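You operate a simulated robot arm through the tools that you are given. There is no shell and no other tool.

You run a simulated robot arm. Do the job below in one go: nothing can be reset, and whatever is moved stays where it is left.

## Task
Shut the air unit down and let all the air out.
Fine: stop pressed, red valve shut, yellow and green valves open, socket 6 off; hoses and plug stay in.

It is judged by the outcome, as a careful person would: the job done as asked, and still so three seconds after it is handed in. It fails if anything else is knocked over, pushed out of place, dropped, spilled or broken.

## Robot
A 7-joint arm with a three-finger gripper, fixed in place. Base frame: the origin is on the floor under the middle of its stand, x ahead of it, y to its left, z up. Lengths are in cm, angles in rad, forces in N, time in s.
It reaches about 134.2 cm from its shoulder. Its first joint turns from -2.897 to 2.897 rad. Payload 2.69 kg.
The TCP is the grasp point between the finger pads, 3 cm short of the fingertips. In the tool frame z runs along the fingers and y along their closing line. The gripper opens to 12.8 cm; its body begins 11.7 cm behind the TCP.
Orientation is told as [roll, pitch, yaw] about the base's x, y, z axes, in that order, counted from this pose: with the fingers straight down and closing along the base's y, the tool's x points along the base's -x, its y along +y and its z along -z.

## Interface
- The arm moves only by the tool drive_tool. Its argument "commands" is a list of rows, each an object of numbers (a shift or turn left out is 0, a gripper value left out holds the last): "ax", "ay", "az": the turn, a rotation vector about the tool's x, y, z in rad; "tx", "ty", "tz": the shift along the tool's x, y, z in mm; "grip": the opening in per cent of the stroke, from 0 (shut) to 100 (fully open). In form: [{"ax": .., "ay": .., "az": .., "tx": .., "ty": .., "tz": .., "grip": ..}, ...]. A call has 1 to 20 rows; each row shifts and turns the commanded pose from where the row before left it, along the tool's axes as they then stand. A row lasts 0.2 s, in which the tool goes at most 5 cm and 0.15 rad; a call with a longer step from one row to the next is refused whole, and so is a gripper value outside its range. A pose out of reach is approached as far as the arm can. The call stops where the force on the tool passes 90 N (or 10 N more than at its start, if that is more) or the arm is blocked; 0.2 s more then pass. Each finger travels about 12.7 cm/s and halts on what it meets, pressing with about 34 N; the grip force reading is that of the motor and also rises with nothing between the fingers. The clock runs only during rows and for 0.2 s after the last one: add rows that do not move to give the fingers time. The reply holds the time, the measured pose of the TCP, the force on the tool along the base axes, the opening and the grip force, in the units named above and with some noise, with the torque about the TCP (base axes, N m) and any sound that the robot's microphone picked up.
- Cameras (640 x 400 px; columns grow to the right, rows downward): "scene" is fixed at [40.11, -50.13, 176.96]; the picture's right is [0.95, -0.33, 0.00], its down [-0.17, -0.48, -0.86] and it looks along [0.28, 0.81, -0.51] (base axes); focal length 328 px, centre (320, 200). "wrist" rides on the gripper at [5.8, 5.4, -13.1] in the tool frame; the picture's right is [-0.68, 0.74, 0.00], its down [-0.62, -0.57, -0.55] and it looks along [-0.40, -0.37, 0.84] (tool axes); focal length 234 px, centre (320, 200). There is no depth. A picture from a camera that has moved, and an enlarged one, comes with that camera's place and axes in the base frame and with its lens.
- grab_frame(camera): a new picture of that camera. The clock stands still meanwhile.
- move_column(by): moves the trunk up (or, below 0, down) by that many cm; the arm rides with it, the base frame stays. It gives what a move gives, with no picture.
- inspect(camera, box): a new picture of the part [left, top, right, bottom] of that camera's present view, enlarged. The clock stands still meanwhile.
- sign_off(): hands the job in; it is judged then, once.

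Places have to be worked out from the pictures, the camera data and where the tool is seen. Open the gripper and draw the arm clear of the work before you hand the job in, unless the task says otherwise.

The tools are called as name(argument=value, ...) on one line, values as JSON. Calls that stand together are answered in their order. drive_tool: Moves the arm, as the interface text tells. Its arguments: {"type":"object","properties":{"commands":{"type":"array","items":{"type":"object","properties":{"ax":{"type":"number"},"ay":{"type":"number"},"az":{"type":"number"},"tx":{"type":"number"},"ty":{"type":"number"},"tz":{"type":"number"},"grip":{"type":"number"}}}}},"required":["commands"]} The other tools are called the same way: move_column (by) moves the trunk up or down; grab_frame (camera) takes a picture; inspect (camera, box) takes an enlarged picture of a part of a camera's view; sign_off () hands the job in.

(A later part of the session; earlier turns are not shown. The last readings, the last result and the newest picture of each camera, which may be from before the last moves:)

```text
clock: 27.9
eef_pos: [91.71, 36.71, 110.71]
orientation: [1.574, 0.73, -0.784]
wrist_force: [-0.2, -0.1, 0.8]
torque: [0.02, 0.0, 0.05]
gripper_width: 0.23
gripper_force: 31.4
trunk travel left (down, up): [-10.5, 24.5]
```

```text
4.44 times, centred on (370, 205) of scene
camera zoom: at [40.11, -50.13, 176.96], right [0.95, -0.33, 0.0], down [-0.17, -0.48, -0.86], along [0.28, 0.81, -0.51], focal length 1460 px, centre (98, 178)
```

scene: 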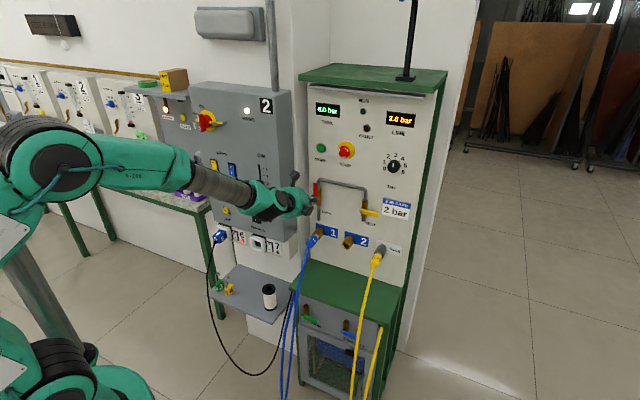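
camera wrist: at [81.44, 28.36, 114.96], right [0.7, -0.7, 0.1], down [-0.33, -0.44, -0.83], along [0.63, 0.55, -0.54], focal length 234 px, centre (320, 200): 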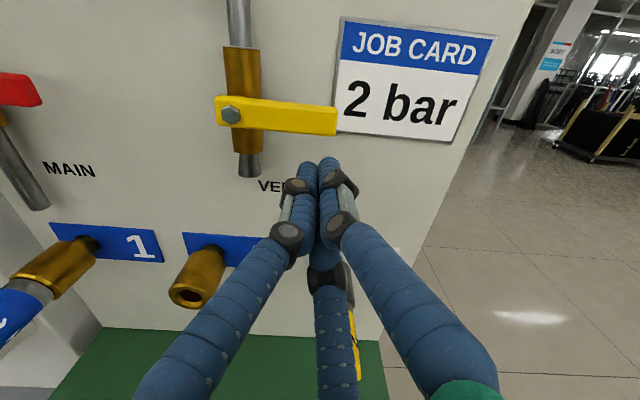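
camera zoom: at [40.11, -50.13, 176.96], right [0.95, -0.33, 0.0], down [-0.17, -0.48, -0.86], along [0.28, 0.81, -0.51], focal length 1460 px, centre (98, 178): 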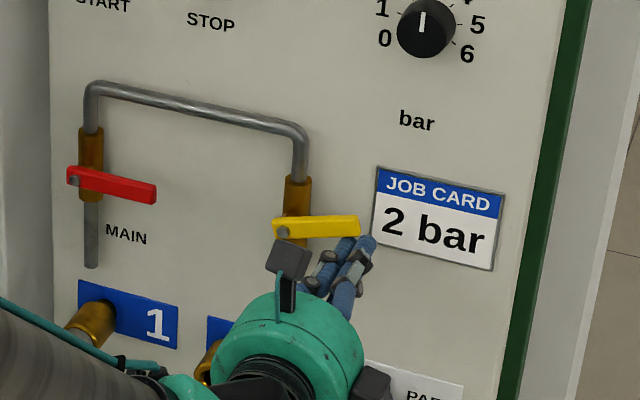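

The lever is rotating upward freely. Continuing round the arc toward vertical.

drive_tool(commands=[{"tx": 9.6, "ty": 6.2}, {"tx": 7.4, "ty": 3.5}, {"tx": 7.4, "ty": 3.5}, {"tx": 8, "ty": 1.6}, {"tx": 8, "ty": 1.6}, {"tx": 8.2, "ty": -0.6}, {"tx": 8.2, "ty": -0.6}, {"tx": 7.6, "ty": -2.8}])

inspect(camera="scene", box=[310, 160, 430, 250])

grab_frame(camera="wrist")

```text
clock: 29.7
eef_pos: [88.97, 39.42, 115.89]
orientation: [1.574, 0.73, -0.786]
wrist_force: [2.6, -5.2, -1.3]
torque: [-0.06, 0.05, -0.1]
gripper_width: 0.24
gripper_force: 31.8
trunk travel left (down, up): [-10.5, 24.5]
```

```text
4.44 times, centred on (370, 205) of scene
camera zoom: at [40.11, -50.13, 176.96], right [0.95, -0.33, 0.0], down [-0.17, -0.48, -0.86], along [0.28, 0.81, -0.51], focal length 1460 px, centre (98, 178)
```

zoom: 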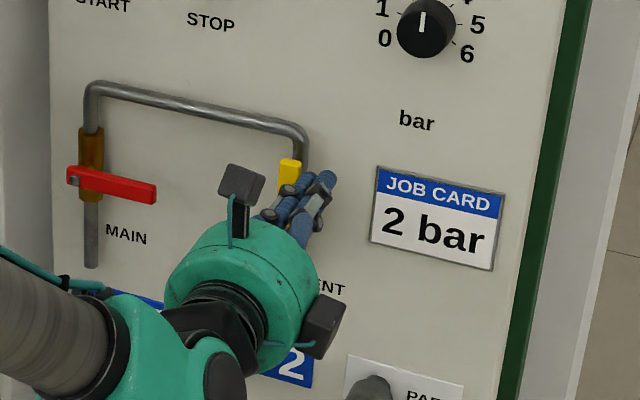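

```text
taken
camera wrist: at [79.09, 30.58, 123.82], right [0.7, -0.71, 0.1], down [-0.33, -0.44, -0.83], along [0.63, 0.55, -0.54], focal length 234 px, centre (320, 200)
```

wrist: 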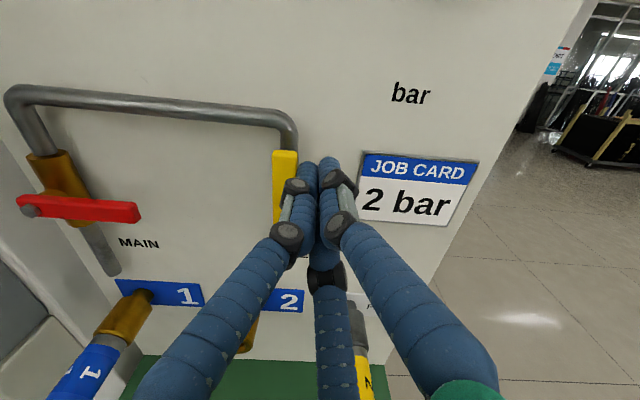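

The yellow lever is nearly upright. A little more to the left to seat it at its stop.

drive_tool(commands=[{"tx": 3.7, "ty": -3.3}, {"tx": 3.7, "ty": -3.3}, {"tx": 2.2, "ty": -2}])

inspect(camera="scene", box=[310, 160, 430, 250])

```text
clock: 30.5
eef_pos: [88.7, 39.68, 115.97]
orientation: [1.577, 0.736, -0.791]
wrist_force: [68.4, -46.0, 0.5]
torque: [-0.32, 0.51, -1.92]
gripper_width: 0.21
gripper_force: 31.3
trunk travel left (down, up): [-10.5, 24.5]
```

```text
4.44 times, centred on (370, 205) of scene
camera zoom: at [40.11, -50.13, 176.96], right [0.95, -0.33, 0.0], down [-0.17, -0.48, -0.86], along [0.28, 0.81, -0.51], focal length 1460 px, centre (98, 178)
```

zoom: 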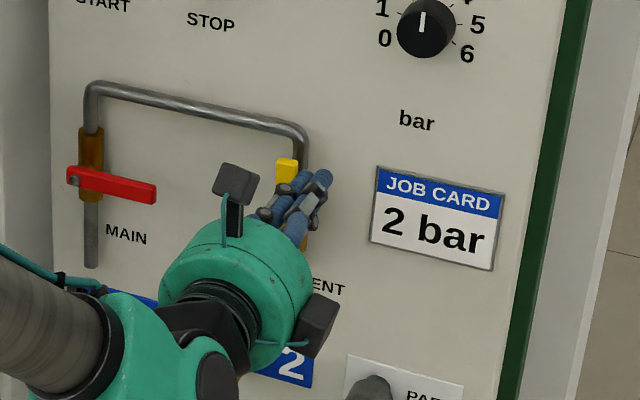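

80 N sideways with no more movement: it's against its stop. Easing off right and drawing back.

drive_tool(commands=[{"tx": -9.6, "ty": 8.6}, {"tx": -6, "ty": 5}, {"tz": -30}, {"tz": -40}, {"tz": -30}])

grab_frame(camera="wrist")

inspect(camera="scene", box=[290, 80, 430, 240])

```text
clock: 31.7
eef_pos: [82.42, 31.76, 115.85]
orientation: [1.575, 0.73, -0.784]
wrist_force: [-0.8, 0.0, -0.1]
torque: [-0.02, 0.02, -0.03]
gripper_width: 0.19
gripper_force: 31.0
trunk travel left (down, up): [-10.5, 24.5]
```

```text
taken
camera wrist: at [72.55, 23.01, 123.71], right [0.7, -0.7, 0.1], down [-0.33, -0.44, -0.83], along [0.63, 0.55, -0.54], focal length 234 px, centre (320, 200)
```

wrist: 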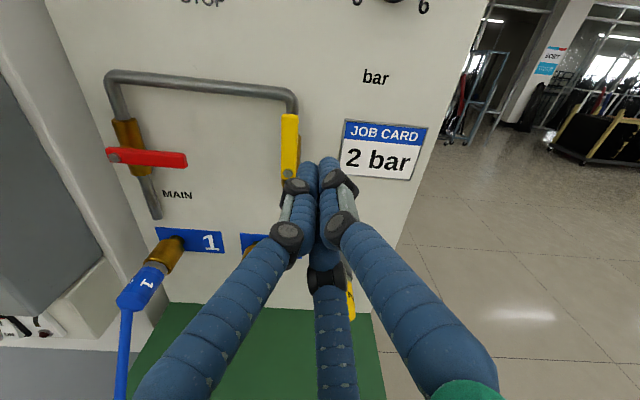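

```text
2.50 times, centred on (360, 160) of scene
camera zoom: at [40.11, -50.13, 176.96], right [0.95, -0.33, 0.0], down [-0.17, -0.48, -0.86], along [0.28, 0.81, -0.51], focal length 821 px, centre (220, 300)
```

zoom: 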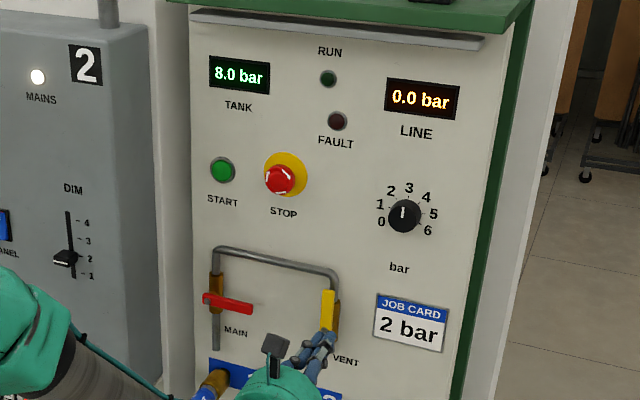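

LINE reads 0.0 bar with the yellow lever upright. Next is the green DRAIN low on the cabinet front (u≈16, d≈74, z≈64); I'll pitch the tool 60° down, then pull back to a viewing spot above and in front of it.

drive_tool(commands=[{"ax": 0.1115, "ay": -0.0998, "tz": -20}, {"ax": 0.1115, "ay": -0.0998}, {"ax": 0.1115, "ay": -0.0998}, {"ax": 0.1115, "ay": -0.0998}, {"ax": 0.1115, "ay": -0.0998}, {"ax": 0.1115, "ay": -0.0998}, {"ax": 0.1115, "ay": -0.0998}, {"tx": -6.3, "ty": -41.7, "tz": -1.2}, {"tx": -6.3, "ty": -41.7, "tz": -1.2}, {"tx": -6.3, "ty": -41.7, "tz": -1.2}, {"tx": -6.3, "ty": -41.7, "tz": -1.2}, {"tx": -6.3, "ty": -41.7, "tz": -1.2}])

grab_frame(camera="wrist")

grab_frame(camera="scene")

```text
clock: 34.3
eef_pos: [61.85, 27.46, 107.31]
orientation: [0.408, 0.341, -1.447]
wrist_force: [0.9, 0.2, 0.2]
torque: [0.0, 0.04, 0.03]
gripper_width: 0.21
gripper_force: 31.7
trunk travel left (down, up): [-10.5, 24.5]
```

```text
taken
camera wrist: at [61.44, 28.1, 122.7], right [0.76, -0.65, 0.05], down [-0.65, -0.76, 0.06], along [0.0, -0.08, -1.0], focal length 234 px, centre (320, 200)
```

wrist: 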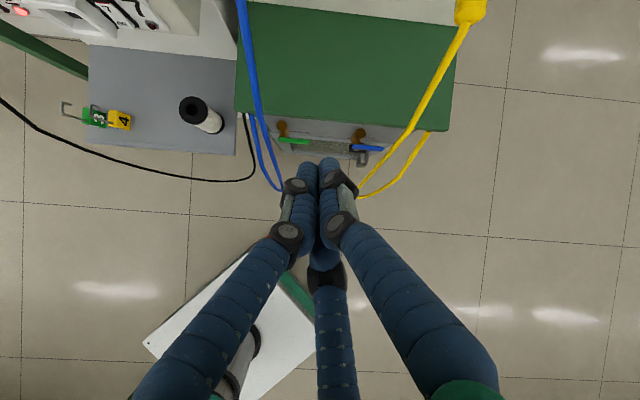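

```text
taken
```

scene: 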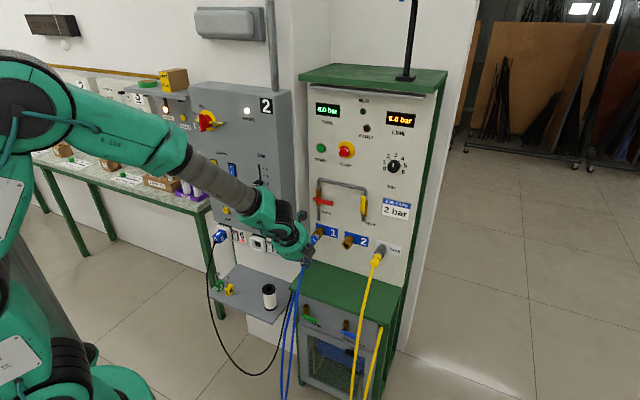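

The wrist camera now looks straight down over the cabinet front. I'll zoom in on the drain lever and hoses.

inspect(camera="wrist", box=[230, 90, 440, 215])

inspect(camera="scene", box=[270, 280, 400, 400])

inspect(camera="scene", box=[280, 290, 360, 345])

```text
3.05 times, centred on (335, 152) of wrist
camera zoom: at [61.44, 28.1, 122.7], right [0.76, -0.65, 0.05], down [-0.65, -0.76, 0.06], along [0.0, -0.08, -1.0], focal length 714 px, centre (274, 345)
```

zoom: 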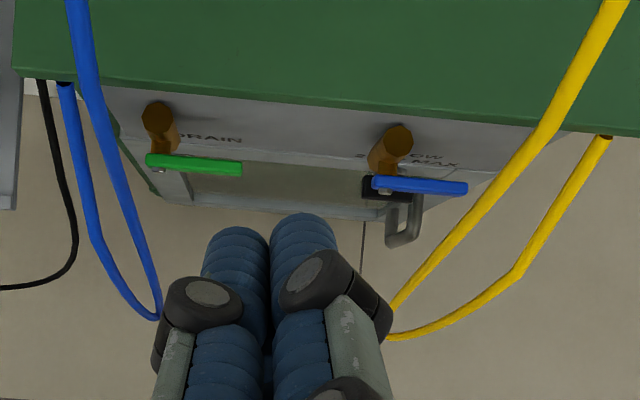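

```text
3.33 times, centred on (335, 340) of scene
camera zoom: at [40.11, -50.13, 176.96], right [0.95, -0.33, 0.0], down [-0.17, -0.48, -0.86], along [0.28, 0.81, -0.51], focal length 1095 px, centre (270, -267)
```

zoom: 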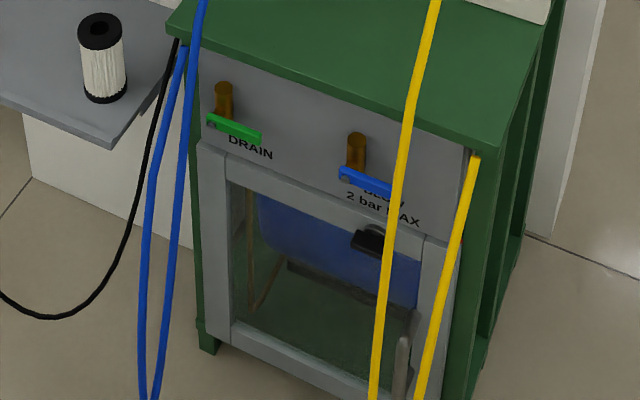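

```text
7.27 times, centred on (320, 318) of scene
camera zoom: at [40.11, -50.13, 176.96], right [0.95, -0.33, 0.0], down [-0.17, -0.48, -0.86], along [0.28, 0.81, -0.51], focal length 2389 px, centre (320, -654)
```

zoom: 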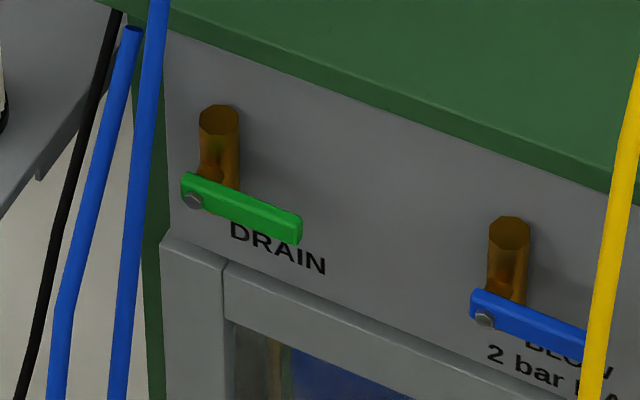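

Drain pivot ≈ u 16.1, d 74.1, z 64; lever runs right to u≈22.8, with the brass body vertical, so it is shut like the yellow was. Hoses stay left of u≈14 and right of u≈30. I'll lower the trunk fully and descend in front of the cabinet.

move_column(by=-10.4)

drive_tool(commands=[{"tx": -9.9, "ty": -19.5, "tz": 39.8}, {"tx": -9.9, "ty": -19.5, "tz": 39.8}, {"tx": -9.9, "ty": -19.5, "tz": 39.8}, {"tx": -9.9, "ty": -19.5, "tz": 39.8}])

grab_frame(camera="wrist")

grab_frame(camera="scene")

```text
clock: 35.7
eef_pos: [61.93, 27.46, 97.19]
orientation: [0.408, 0.339, -1.446]
wrist_force: [0.4, 0.5, 0.2]
torque: [0.01, 0.0, 0.03]
gripper_width: 0.2
gripper_force: 31.5
trunk travel left (down, up): [-0.1, 34.9]
```

```text
clock: 36.7
eef_pos: [60.74, 29.35, 78.9]
orientation: [0.41, 0.34, -1.445]
wrist_force: [0.0, -0.4, -0.5]
torque: [0.0, 0.01, 0.03]
gripper_width: 0.24
gripper_force: 31.9
trunk travel left (down, up): [-0.1, 34.9]
```

```text
taken
camera wrist: at [60.34, 30.06, 94.15], right [0.76, -0.65, 0.05], down [-0.65, -0.76, 0.06], along [0.0, -0.08, -1.0], focal length 234 px, centre (320, 200)
```

wrist: 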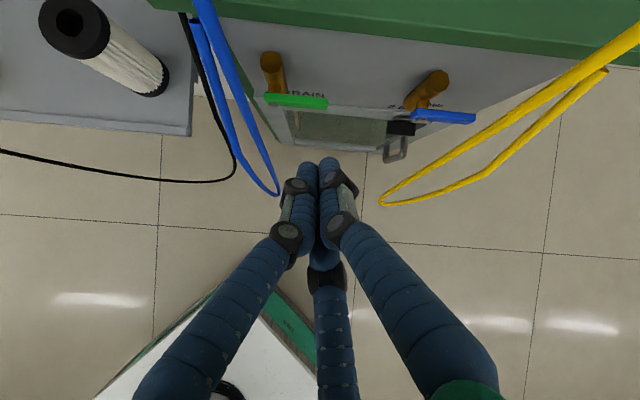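

```text
taken
```

scene: 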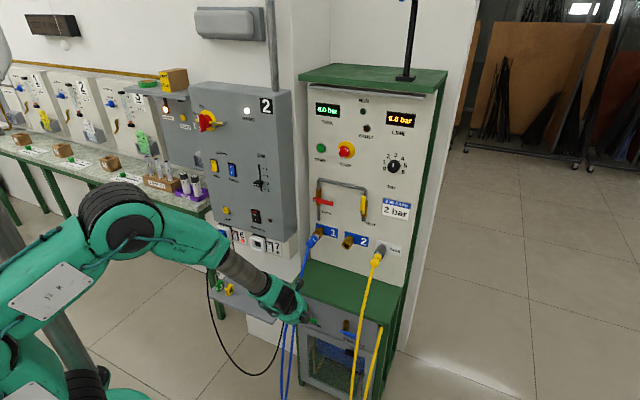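

Good clear view now. Zooming for a more exact fix on the drain lever and nearest hose.

inspect(camera="wrist", box=[200, 30, 360, 130])

inspect(camera="scene", box=[250, 260, 380, 360])

```text
4.00 times, centred on (280, 80) of wrist
camera zoom: at [60.34, 30.06, 94.15], right [0.76, -0.65, 0.05], down [-0.65, -0.76, 0.06], along [0.0, -0.08, -1.0], focal length 937 px, centre (480, 680)
```

zoom: 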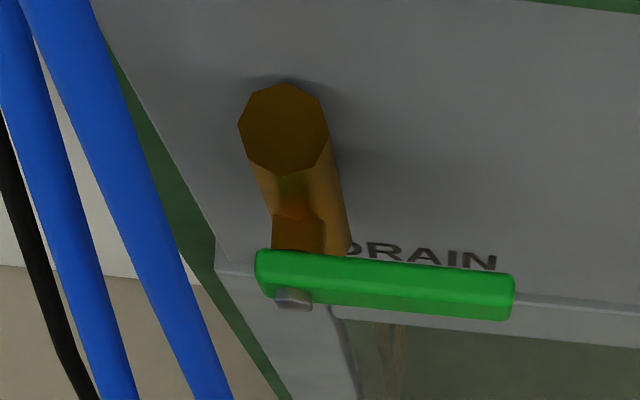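

```text
4.00 times, centred on (315, 310) of scene
camera zoom: at [40.11, -50.13, 176.96], right [0.95, -0.33, 0.0], down [-0.17, -0.48, -0.86], along [0.28, 0.81, -0.51], focal length 1314 px, centre (340, -240)
```

zoom: 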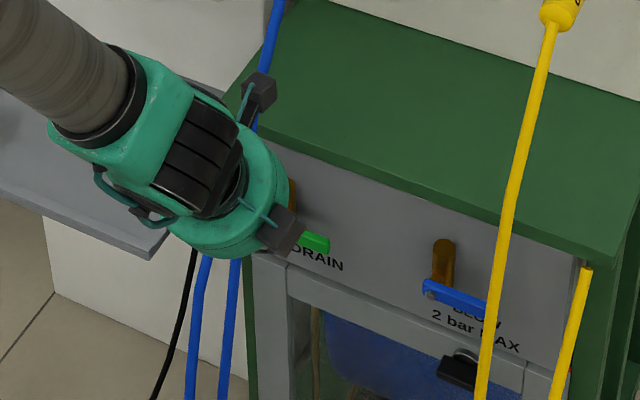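

Lever: u 15.2–23, d 74.3–75.1, z≈64.1; nearest hose at u≈12. Descending to just in front of and below the lever's free end.

drive_tool(commands=[{"tx": -1.2, "ty": -6.4, "tz": 42.5}, {"tx": -1.2, "ty": -6.4, "tz": 42.5}, {"tx": -1.2, "ty": -6.4, "tz": 42.5}, {"tx": -1.2, "ty": -6.4, "tz": 42.5}])

grab_frame(camera="wrist")

inspect(camera="scene", box=[250, 270, 380, 370])

```text
clock: 37.7
eef_pos: [64.64, 35.22, 63.04]
orientation: [0.411, 0.34, -1.445]
wrist_force: [-0.4, 0.2, 1.3]
torque: [0.01, 0.01, -0.01]
gripper_width: 0.2
gripper_force: 31.8
trunk travel left (down, up): [-0.1, 34.9]
```

```text
taken
camera wrist: at [64.26, 35.91, 78.4], right [0.76, -0.65, 0.05], down [-0.65, -0.76, 0.06], along [0.0, -0.08, -1.0], focal length 234 px, centre (320, 200)
```

wrist: 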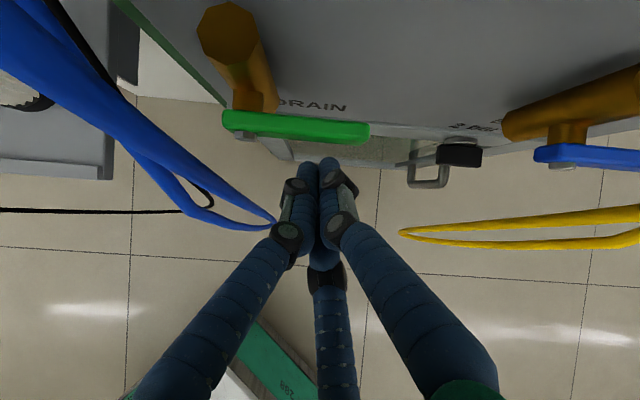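

```text
4.00 times, centred on (315, 320) of scene
camera zoom: at [40.11, -50.13, 176.96], right [0.95, -0.33, 0.0], down [-0.17, -0.48, -0.86], along [0.28, 0.81, -0.51], focal length 1314 px, centre (340, -280)
```

zoom: 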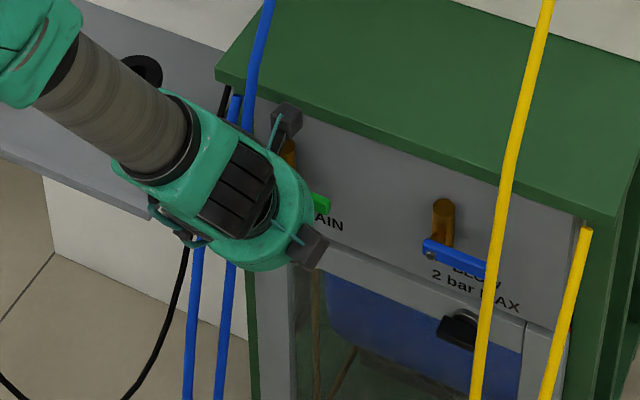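

Tips are just in front of and below the lever with no contact. I'll try flattening the pitch by 15° for a better hook under the lever.

drive_tool(commands=[{"ax": -0.0967, "ay": 0.0869}, {"ax": -0.0967, "ay": 0.0869}])

```text
clock: 38.3
eef_pos: [64.63, 35.2, 63.04]
orientation: [0.642, 0.491, -1.344]
wrist_force: [1.3, -0.5, -0.3]
torque: [-0.06, 0.12, 0.07]
gripper_width: 0.19
gripper_force: 31.5
trunk travel left (down, up): [-0.1, 34.9]
```

45° reached easily; one more step flatter.

drive_tool(commands=[{"ax": -0.0967, "ay": 0.0869}, {"ax": -0.0967, "ay": 0.0869}])

grab_frame(camera="wrist")

```text
clock: 38.9
eef_pos: [64.5, 35.11, 63.35]
orientation: [0.912, 0.615, -1.207]
wrist_force: [0.3, 0.3, 0.8]
torque: [-0.08, 0.06, 0.01]
gripper_width: 0.19
gripper_force: 31.2
trunk travel left (down, up): [-0.1, 34.9]
```

```text
taken
camera wrist: at [58.7, 30.4, 76.62], right [0.74, -0.67, 0.09], down [-0.57, -0.69, -0.45], along [0.36, 0.28, -0.89], focal length 234 px, centre (320, 200)
```

wrist: 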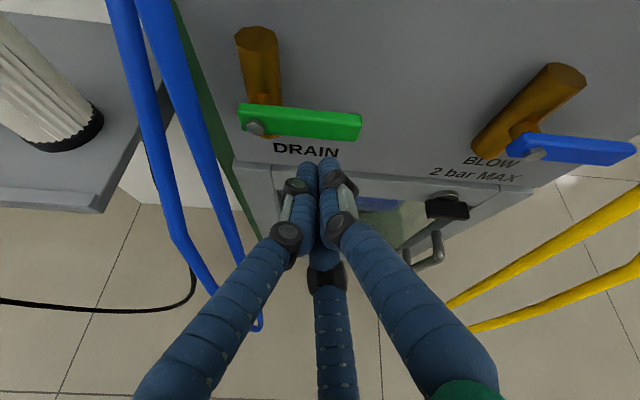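

Pitch is now 30° down and reachable. Lowering 1.8 cm and advancing 2.3 cm puts the tips beneath the green lever near its free end.

drive_tool(commands=[{"tx": -10.4, "ty": -11.6, "tz": 9}, {"tx": 3.9, "ty": 4.3, "tz": 10}, {"tx": 3.9, "ty": 4.3, "tz": 10}])

inspect(camera="wrist", box=[220, 40, 420, 190])

inspect(camera="scene", box=[250, 270, 380, 370])

```text
clock: 39.7
eef_pos: [66.14, 36.83, 61.34]
orientation: [0.909, 0.613, -1.209]
wrist_force: [-0.6, -0.3, 0.3]
torque: [-0.01, 0.01, -0.01]
gripper_width: 0.19
gripper_force: 31.9
trunk travel left (down, up): [-0.1, 34.9]
```

```text
2.67 times, centred on (320, 115) of wrist
camera zoom: at [60.36, 32.01, 74.8], right [0.74, -0.67, 0.08], down [-0.57, -0.69, -0.44], along [0.36, 0.28, -0.89], focal length 624 px, centre (320, 427)
```

zoom: 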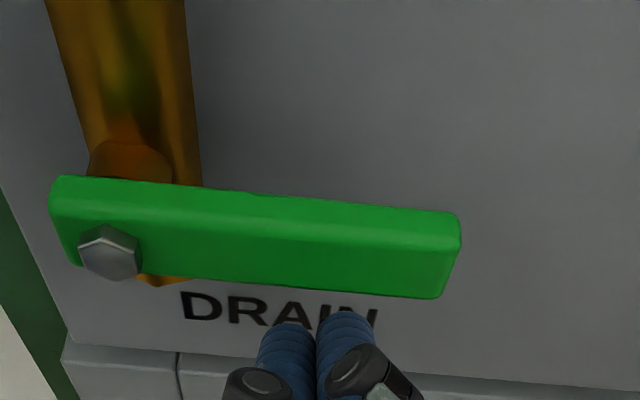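

```text
4.00 times, centred on (315, 320) of scene
camera zoom: at [40.11, -50.13, 176.96], right [0.95, -0.33, 0.0], down [-0.17, -0.48, -0.86], along [0.28, 0.81, -0.51], focal length 1314 px, centre (340, -280)
```

zoom: 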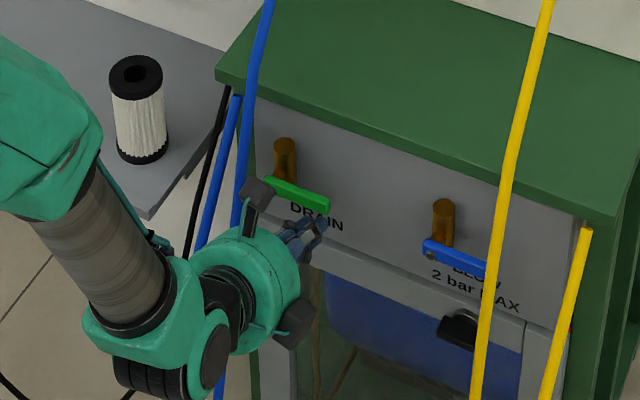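

Tips are under the lever (u≈20.7, tip d≈75.4). Pushing up along the arc, first part, watching force.

drive_tool(commands=[{"tx": 5.3, "ty": 6, "tz": -4.6}, {"tx": 5.3, "ty": 6, "tz": -4.6}, {"tx": 4.6, "ty": 10.5, "tz": -6.3}, {"tx": 7.4, "ty": 8.6, "tz": -6.5}])

inspect(camera="wrist", box=[220, 40, 420, 190])

grab_frame(camera="scene")

```text
clock: 40.7
eef_pos: [66.49, 36.45, 65.91]
orientation: [0.911, 0.615, -1.208]
wrist_force: [0.5, -0.4, 0.4]
torque: [-0.03, 0.0, 0.04]
gripper_width: 0.2
gripper_force: 31.2
trunk travel left (down, up): [-0.1, 34.9]
```

```text
2.67 times, centred on (320, 115) of wrist
camera zoom: at [60.64, 31.75, 79.27], right [0.74, -0.67, 0.09], down [-0.57, -0.69, -0.45], along [0.36, 0.28, -0.89], focal length 624 px, centre (320, 427)
```

zoom: 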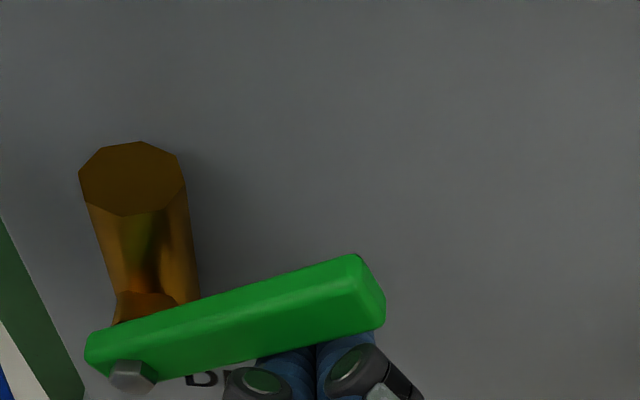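

```text
taken
```

scene: 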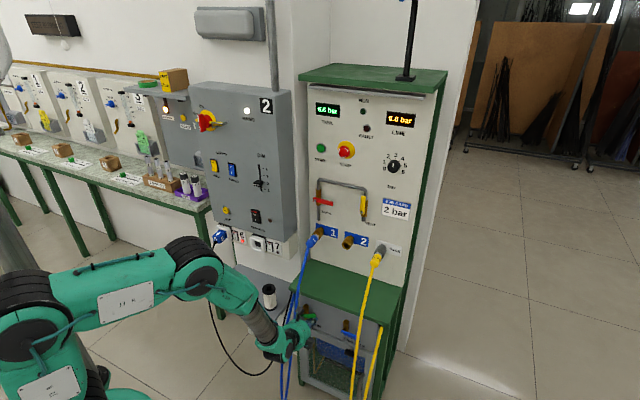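

The green lever is turning up with almost no force. Continuing the arc.

drive_tool(commands=[{"tx": 9.7, "ty": 6.1, "tz": -6.4}, {"tx": 11.3, "ty": 3.2, "tz": -5.7}, {"tx": 6, "ty": 0, "tz": -2.3}, {"tx": 6, "ty": 0, "tz": -2.3}, {"tx": 6.2, "ty": -1.5, "tz": -1.8}, {"tx": 6.2, "ty": -1.5, "tz": -1.8}])

grab_frame(camera="wrist")

inspect(camera="scene", box=[250, 260, 380, 360])

```text
clock: 42.2
eef_pos: [64.8, 37.97, 69.73]
orientation: [0.904, 0.617, -1.226]
wrist_force: [22.8, -19.0, -8.6]
torque: [-0.3, 0.01, -0.27]
gripper_width: 0.22
gripper_force: 31.2
trunk travel left (down, up): [-0.1, 34.9]
stopped in row 6: the force on the tool passed its limit at 94 N (the readings are from after the stop); the commanded pose is now the measured one
```

```text
taken
camera wrist: at [59.06, 33.31, 83.16], right [0.73, -0.68, 0.08], down [-0.59, -0.68, -0.44], along [0.36, 0.27, -0.89], focal length 234 px, centre (320, 200)
```

wrist: 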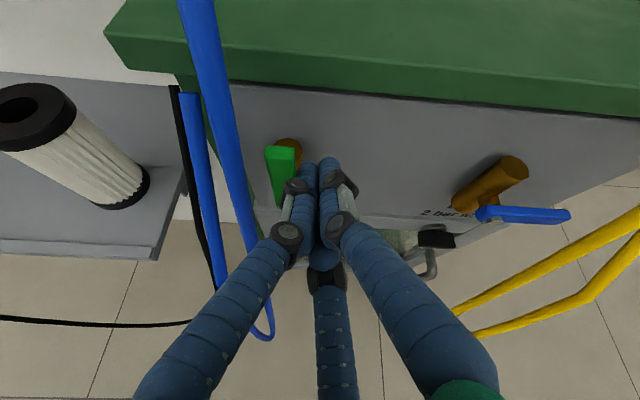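

```text
4.00 times, centred on (315, 310) of scene
camera zoom: at [40.11, -50.13, 176.96], right [0.95, -0.33, 0.0], down [-0.17, -0.48, -0.86], along [0.28, 0.81, -0.51], focal length 1314 px, centre (340, -240)
```

zoom: 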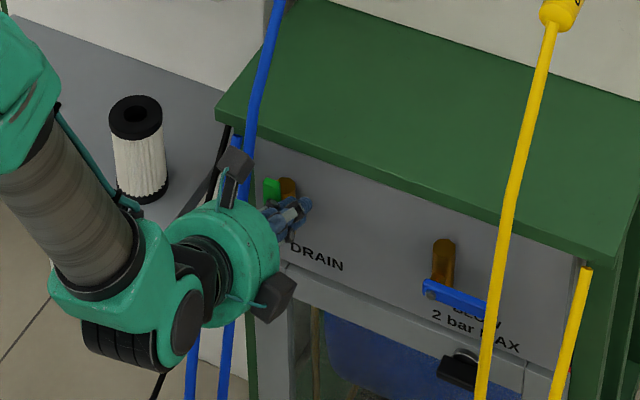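

The lever has hit its upper stop (force spike) and stands vertical. Easing off to the right and backing straight out.

drive_tool(commands=[{"tx": -9, "ty": 8}, {"tx": -5, "ty": 4}, {"tx": -11.1, "ty": -12.4, "tz": -28.9}, {"tx": -11.1, "ty": -12.4, "tz": -28.9}, {"tx": -11.1, "ty": -12.4, "tz": -28.9}])

grab_frame(camera="wrist")

inspect(camera="scene", box=[250, 270, 380, 370])

inspect(camera="scene", box=[290, 80, 430, 240])

```text
clock: 43.4
eef_pos: [58.75, 29.89, 69.77]
orientation: [0.908, 0.615, -1.221]
wrist_force: [0.4, 0.6, -0.3]
torque: [0.0, 0.0, 0.01]
gripper_width: 0.23
gripper_force: 31.8
trunk travel left (down, up): [-0.1, 34.9]
```

```text
taken
camera wrist: at [52.99, 25.29, 83.15], right [0.73, -0.68, 0.08], down [-0.58, -0.68, -0.44], along [0.36, 0.27, -0.89], focal length 234 px, centre (320, 200)
```

wrist: 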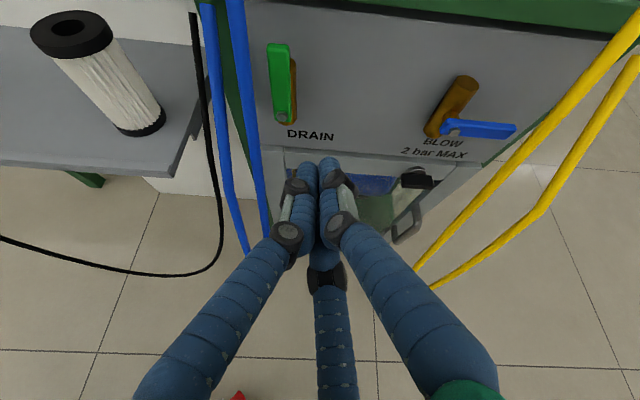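

```text
4.00 times, centred on (315, 320) of scene
camera zoom: at [40.11, -50.13, 176.96], right [0.95, -0.33, 0.0], down [-0.17, -0.48, -0.86], along [0.28, 0.81, -0.51], focal length 1314 px, centre (340, -280)
```

zoom: 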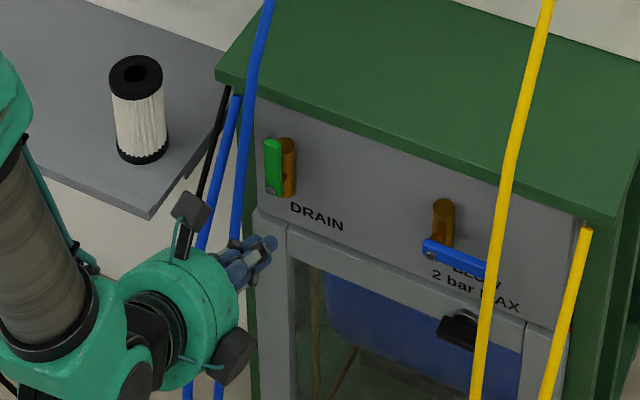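

```text
2.50 times, centred on (360, 160) of scene
camera zoom: at [40.11, -50.13, 176.96], right [0.95, -0.33, 0.0], down [-0.17, -0.48, -0.86], along [0.28, 0.81, -0.51], focal length 821 px, centre (220, 300)
```

zoom: 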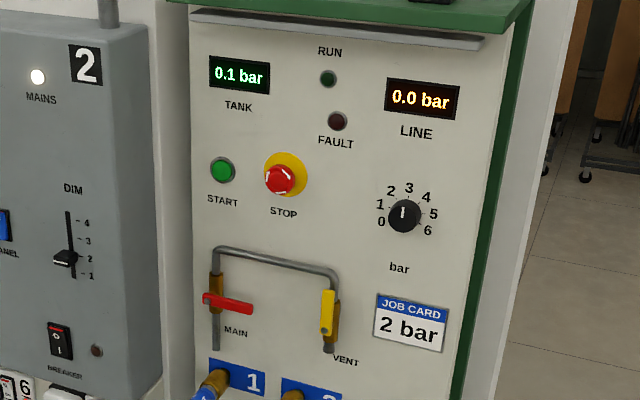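

Drain open; TANK is down to 0.1 bar and falling. Now socket 6: let me look at its switch closely.

inspect(camera="scene", box=[205, 220, 295, 265])

inspect(camera="scene", box=[195, 190, 315, 310])

```text
7.11 times, centred on (250, 242) of scene
camera zoom: at [40.11, -50.13, 176.96], right [0.95, -0.33, 0.0], down [-0.17, -0.48, -0.86], along [0.28, 0.81, -0.51], focal length 2336 px, centre (818, -102)
```

zoom: 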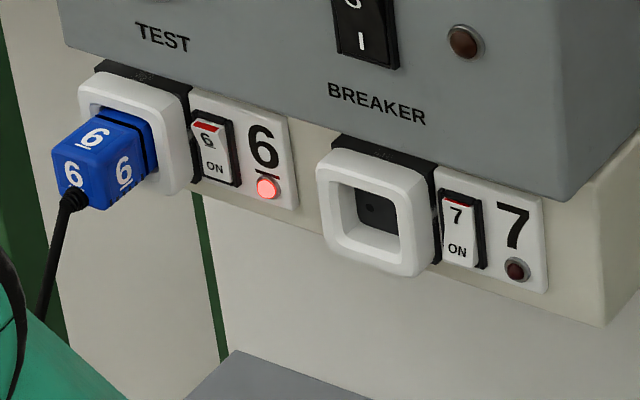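

```text
3.33 times, centred on (255, 250) of scene
camera zoom: at [40.11, -50.13, 176.96], right [0.95, -0.33, 0.0], down [-0.17, -0.48, -0.86], along [0.28, 0.81, -0.51], focal length 1095 px, centre (537, 33)
```

zoom: 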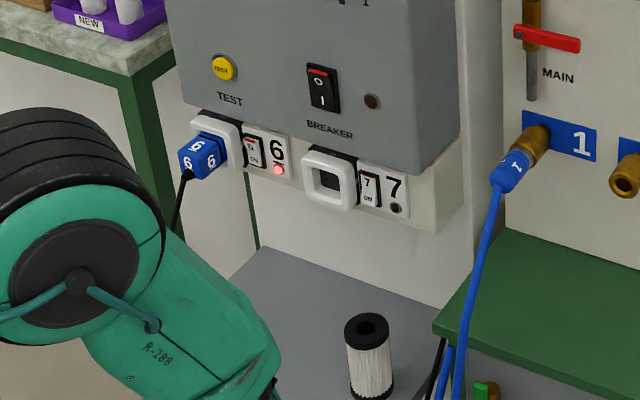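

TANK is nearly empty. Socket 6's rocker is ON (lamp lit, "ON" end pressed); it sits at about u −25.5, d 85.5, z 82.5–87.7, so I need to press its upper half. I'll pitch down a bit, rise clear of hoses and shelf, and roll so one finger leads on top.

drive_tool(commands=[{"ax": 0.0967, "ay": -0.0869}, {"ax": 0.0967, "ay": -0.0869}, {"tx": 19.6, "ty": 21.7, "tz": -35.3}, {"tx": 19.6, "ty": 21.7, "tz": -35.3}, {"tx": 19.6, "ty": 21.7, "tz": -35.3}, {"tx": 19.6, "ty": 21.7, "tz": -35.3}, {"tx": 19.6, "ty": 21.7, "tz": -35.3}, {"tx": 19.6, "ty": 21.7, "tz": -35.3}, {"tx": 19.6, "ty": 21.7, "tz": -35.3}, {"az": -0.135}, {"az": -0.135}, {"az": -0.135}, {"az": -0.135}, {"az": -0.135}, {"az": -0.135}, {"az": -0.135}, {"az": -0.135}])

grab_frame(camera="wrist")

grab_frame(camera="scene")

```text
clock: 47.0
eef_pos: [56.64, 27.85, 101.83]
orientation: [0.751, -0.244, -0.542]
wrist_force: [0.0, -0.6, -0.6]
torque: [-0.02, 0.0, 0.01]
gripper_width: 0.19
gripper_force: 31.3
trunk travel left (down, up): [-0.1, 34.9]
```

```text
taken
camera wrist: at [46.47, 28.12, 113.19], right [0.74, 0.18, 0.65], down [0.1, -0.98, 0.16], along [0.67, -0.05, -0.74], focal length 234 px, centre (320, 200)
```

wrist: 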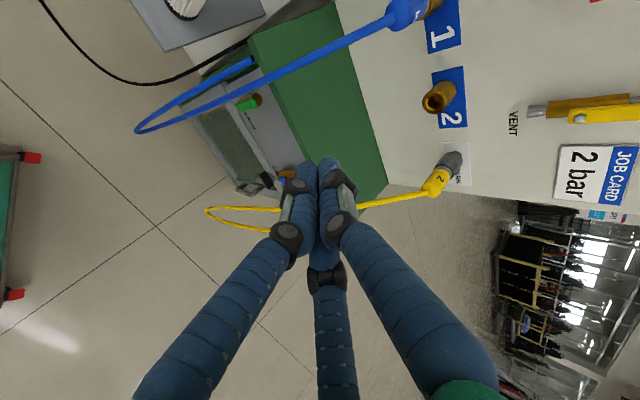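

```text
taken
```

scene: 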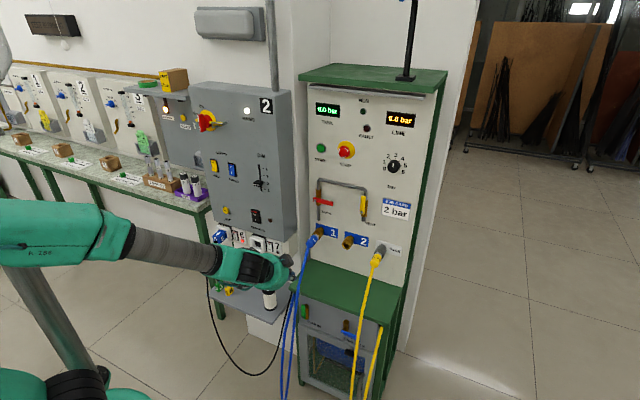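

Clear of everything at (u 20, d 60, z 102). Sliding left in front of the electrical box toward socket 6, keeping well away from it.

drive_tool(commands=[{"tx": 41.7, "ty": 17.2, "tz": 4.6}, {"tx": 41.7, "ty": 17.2, "tz": 4.6}, {"tx": 41.7, "ty": 17.2, "tz": 4.6}, {"tx": 41.7, "ty": 17.2, "tz": 4.6}, {"tx": 41.7, "ty": 17.2, "tz": 4.6}, {"tx": 41.7, "ty": 17.2, "tz": 4.6}, {"tx": 41.7, "ty": 17.2, "tz": 4.6}, {"tx": 41.7, "ty": 17.2, "tz": 4.6}])

grab_frame(camera="wrist")

grab_frame(camera="scene")

```text
clock: 48.8
eef_pos: [34.13, 56.19, 100.26]
orientation: [0.753, -0.243, -0.546]
wrist_force: [-0.3, -0.5, 0.6]
torque: [0.05, 0.04, 0.01]
gripper_width: 0.21
gripper_force: 31.3
trunk travel left (down, up): [-0.1, 34.9]
```

```text
taken
camera wrist: at [23.93, 56.41, 111.77], right [0.74, 0.18, 0.65], down [0.1, -0.98, 0.16], along [0.67, -0.05, -0.74], focal length 234 px, centre (320, 200)
```

wrist: 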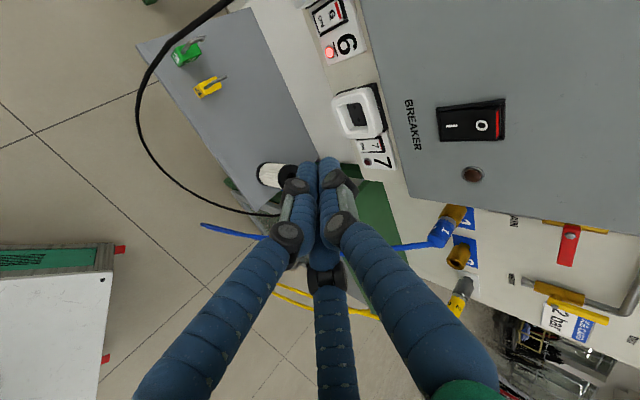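

```text
taken
```

scene: 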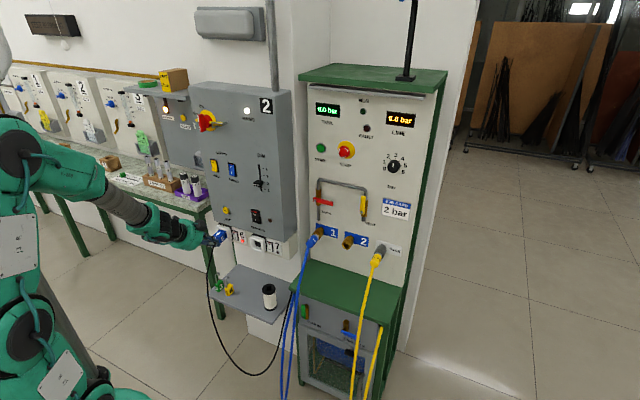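

I can see the socket strip now. Zooming on socket 6's rocker for a better fix.

inspect(camera="wrist", box=[290, 0, 410, 75])

inspect(camera="scene", box=[205, 220, 295, 265])

```text
5.33 times, centred on (350, 38) of wrist
camera zoom: at [23.93, 56.41, 111.77], right [0.74, 0.18, 0.65], down [0.1, -0.98, 0.16], along [0.67, -0.05, -0.74], focal length 1249 px, centre (160, 1067)
```

zoom: 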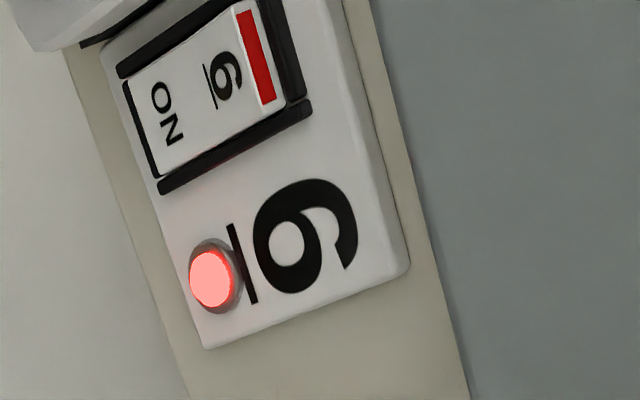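

```text
7.11 times, centred on (250, 242) of scene
camera zoom: at [40.11, -50.13, 176.96], right [0.95, -0.33, 0.0], down [-0.17, -0.48, -0.86], along [0.28, 0.81, -0.51], focal length 2336 px, centre (818, -102)
```

zoom: 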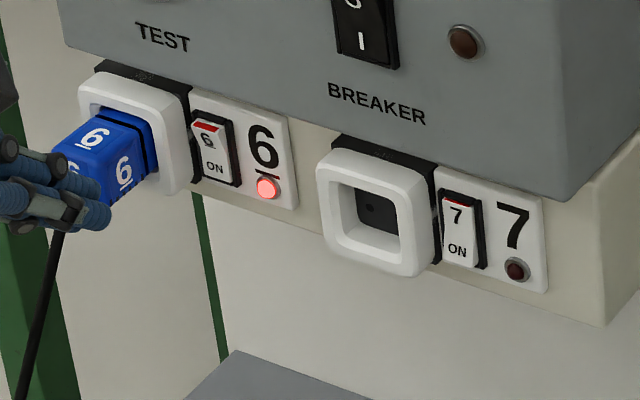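

Rocker 6: red (upper) end at about (42.4,78.3,87.5), i.e. u −25.4, d 85.2; "ON" end at z≈84.4. Plug stays left of u −30. Moving to a pre-press position ~7 cm in front and flattening pitch to 30°.

drive_tool(commands=[{"tx": 20.9, "ty": 12.7, "tz": 34.1}, {"tx": 20.9, "ty": 12.7, "tz": 34.1}, {"tx": 20.9, "ty": 12.7, "tz": 34.1}, {"tx": 20.9, "ty": 12.7, "tz": 34.1}, {"ax": -0.1225, "ay": -0.0437, "az": 0.001}, {"ax": -0.1225, "ay": -0.0437, "az": 0.001}])

grab_frame(camera="wrist")

inspect(camera="scene", box=[195, 200, 295, 270])

```text
clock: 50.2
eef_pos: [35.25, 70.75, 91.93]
orientation: [1.017, -0.296, -0.617]
wrist_force: [0.4, 0.1, -0.4]
torque: [-0.05, 0.0, -0.01]
gripper_width: 0.23
gripper_force: 31.9
trunk travel left (down, up): [-0.1, 34.9]
```

```text
taken
camera wrist: at [23.01, 69.1, 101.26], right [0.6, 0.05, 0.8], down [0.08, -1.0, -0.01], along [0.79, 0.07, -0.6], focal length 234 px, centre (320, 200)
```

wrist: 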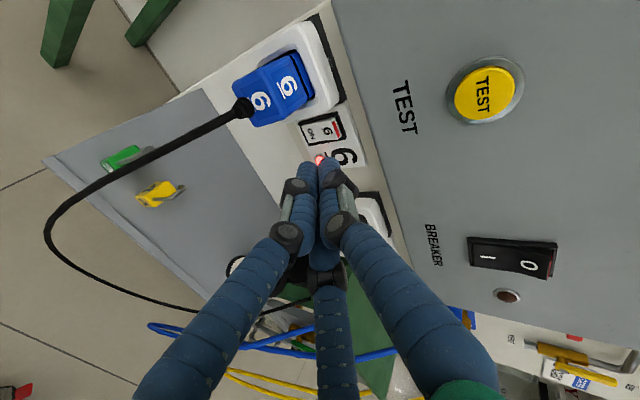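

```text
5.71 times, centred on (245, 235) of scene
camera zoom: at [40.11, -50.13, 176.96], right [0.95, -0.33, 0.0], down [-0.17, -0.48, -0.86], along [0.28, 0.81, -0.51], focal length 1877 px, centre (749, 0)
```

zoom: 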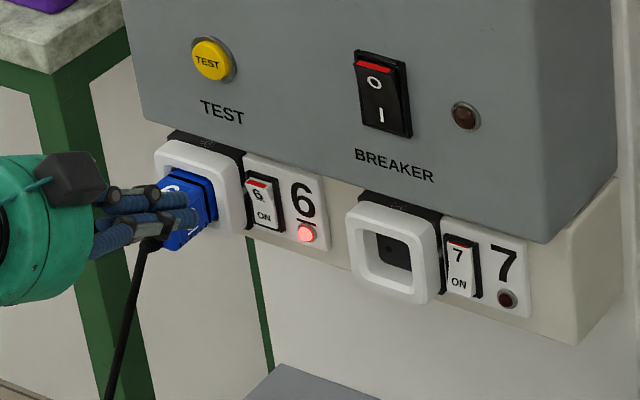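

In position in front of socket 6. One more enlarged wrist view to fix the rocker's exact place relative to the fingertips.

inspect(camera="wrist", box=[270, 90, 390, 180])

inspect(camera="scene", box=[215, 220, 265, 250])

```text
4.44 times, centred on (330, 135) of wrist
camera zoom: at [23.01, 69.1, 101.26], right [0.6, 0.05, 0.8], down [0.08, -1.0, -0.01], along [0.79, 0.07, -0.6], focal length 1041 px, centre (276, 489)
```

zoom: 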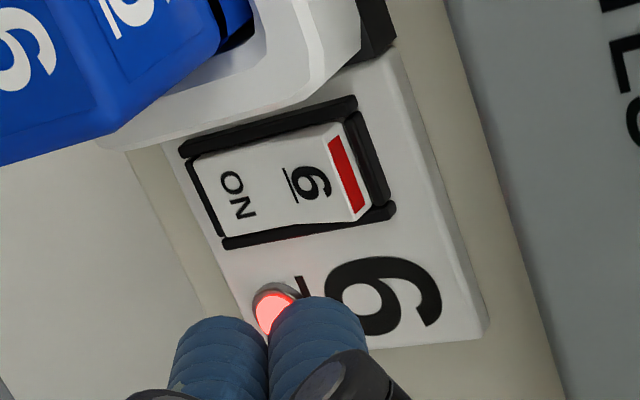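

```text
12.80 times, centred on (240, 235) of scene
camera zoom: at [40.11, -50.13, 176.96], right [0.95, -0.33, 0.0], down [-0.17, -0.48, -0.86], along [0.28, 0.81, -0.51], focal length 4204 px, centre (1344, -248)
```

zoom: 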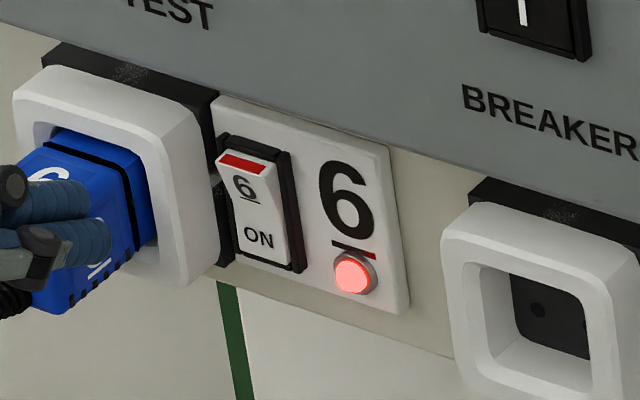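

Rocker spans z 83.5–88.7 centred at u≈−25.6, red end at z≈88; the box bottom edge is at z≈92.2, frame edge at u≈−27.5. Advancing almost along the tool axis to 1 cm short of the rocker's upper end.

drive_tool(commands=[{"tx": 0.8, "ty": -0.8, "tz": 23}, {"tx": 0.8, "ty": -0.8, "tz": 23}, {"tx": 0.9, "ty": -0.8, "tz": 22.9}])

inspect(camera="wrist", box=[270, 90, 390, 180])

inspect(camera="scene", box=[205, 215, 275, 260])

```text
clock: 51.0
eef_pos: [39.22, 74.86, 88.2]
orientation: [1.016, -0.297, -0.618]
wrist_force: [0.1, -0.5, 0.8]
torque: [0.01, 0.03, 0.01]
gripper_width: 0.2
gripper_force: 31.9
trunk travel left (down, up): [-0.1, 34.9]
```

```text
4.44 times, centred on (330, 135) of wrist
camera zoom: at [27.16, 73.2, 97.44], right [0.6, 0.05, 0.8], down [0.08, -1.0, 0.0], along [0.79, 0.07, -0.6], focal length 1041 px, centre (276, 489)
```

zoom: 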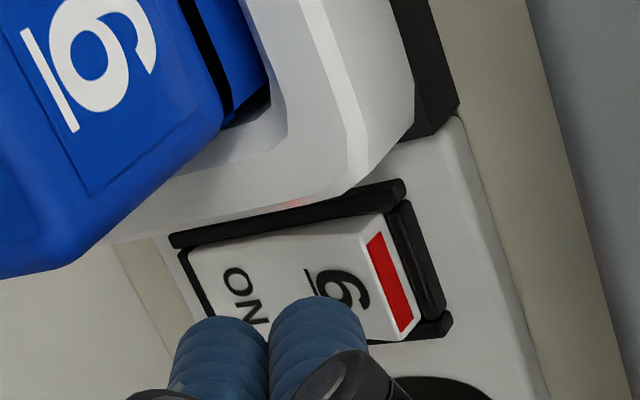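

```text
8.89 times, centred on (240, 238) of scene
camera zoom: at [40.11, -50.13, 176.96], right [0.95, -0.33, 0.0], down [-0.17, -0.48, -0.86], along [0.28, 0.81, -0.51], focal length 2920 px, centre (1031, -133)
```

zoom: 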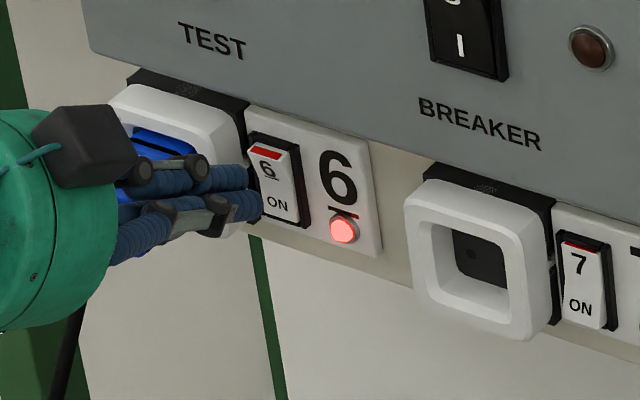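

Projection says the leading finger will touch just below the red strip's centre. Pressing forward in 4 mm steps.

drive_tool(commands=[{"tx": -0.64, "ty": 1.9, "tz": 3.46}, {"tx": -0.64, "ty": 1.9, "tz": 3.46}, {"tx": -0.64, "ty": 1.9, "tz": 3.46}, {"tx": -0.64, "ty": 1.9, "tz": 3.46}])

inspect(camera="wrist", box=[270, 90, 390, 180])

inspect(camera="scene", box=[205, 215, 275, 260])

```text
clock: 52.0
eef_pos: [40.4, 76.16, 88.16]
orientation: [1.016, -0.296, -0.617]
wrist_force: [-0.6, -1.9, 1.6]
torque: [0.04, -0.02, -0.01]
gripper_width: 0.2
gripper_force: 31.9
trunk travel left (down, up): [-0.1, 34.9]
```

```text
4.44 times, centred on (330, 135) of wrist
camera zoom: at [28.23, 74.41, 97.44], right [0.6, 0.05, 0.8], down [0.08, -1.0, 0.0], along [0.79, 0.07, -0.61], focal length 1041 px, centre (276, 489)
```

zoom: 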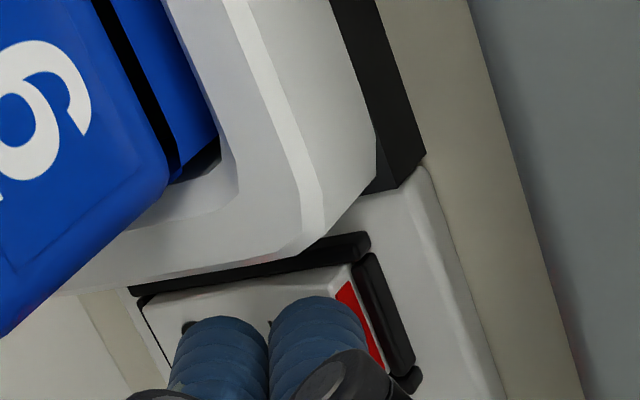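

```text
8.89 times, centred on (240, 238) of scene
camera zoom: at [40.11, -50.13, 176.96], right [0.95, -0.33, 0.0], down [-0.17, -0.48, -0.86], along [0.28, 0.81, -0.51], focal length 2920 px, centre (1031, -133)
```

zoom: 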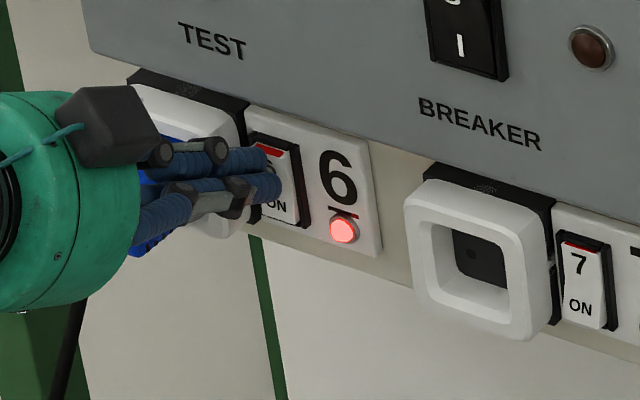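

Light contact has begun. Continuing the press.

drive_tool(commands=[{"tx": -0.64, "ty": 1.9, "tz": 3.46}, {"tx": -0.64, "ty": 1.9, "tz": 3.46}])

inspect(camera="scene", box=[205, 215, 275, 260])

```text
clock: 52.6
eef_pos: [40.77, 76.28, 88.13]
orientation: [1.012, -0.298, -0.616]
wrist_force: [-37.1, -40.2, 11.0]
torque: [0.47, 0.02, 0.2]
gripper_width: 0.21
gripper_force: 31.4
trunk travel left (down, up): [-0.1, 34.9]
```

```text
8.89 times, centred on (240, 238) of scene
camera zoom: at [40.11, -50.13, 176.96], right [0.95, -0.33, 0.0], down [-0.17, -0.48, -0.86], along [0.28, 0.81, -0.51], focal length 2920 px, centre (1031, -133)
```

zoom: 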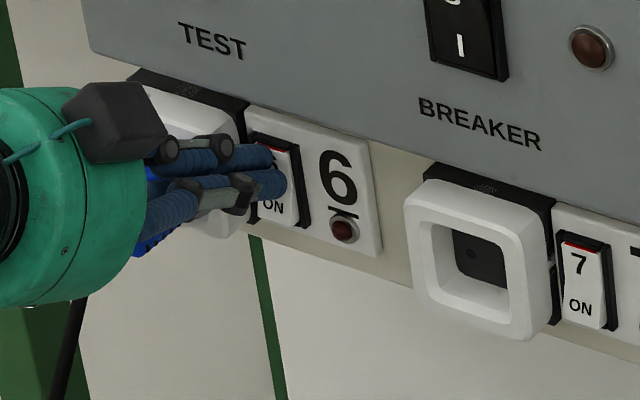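

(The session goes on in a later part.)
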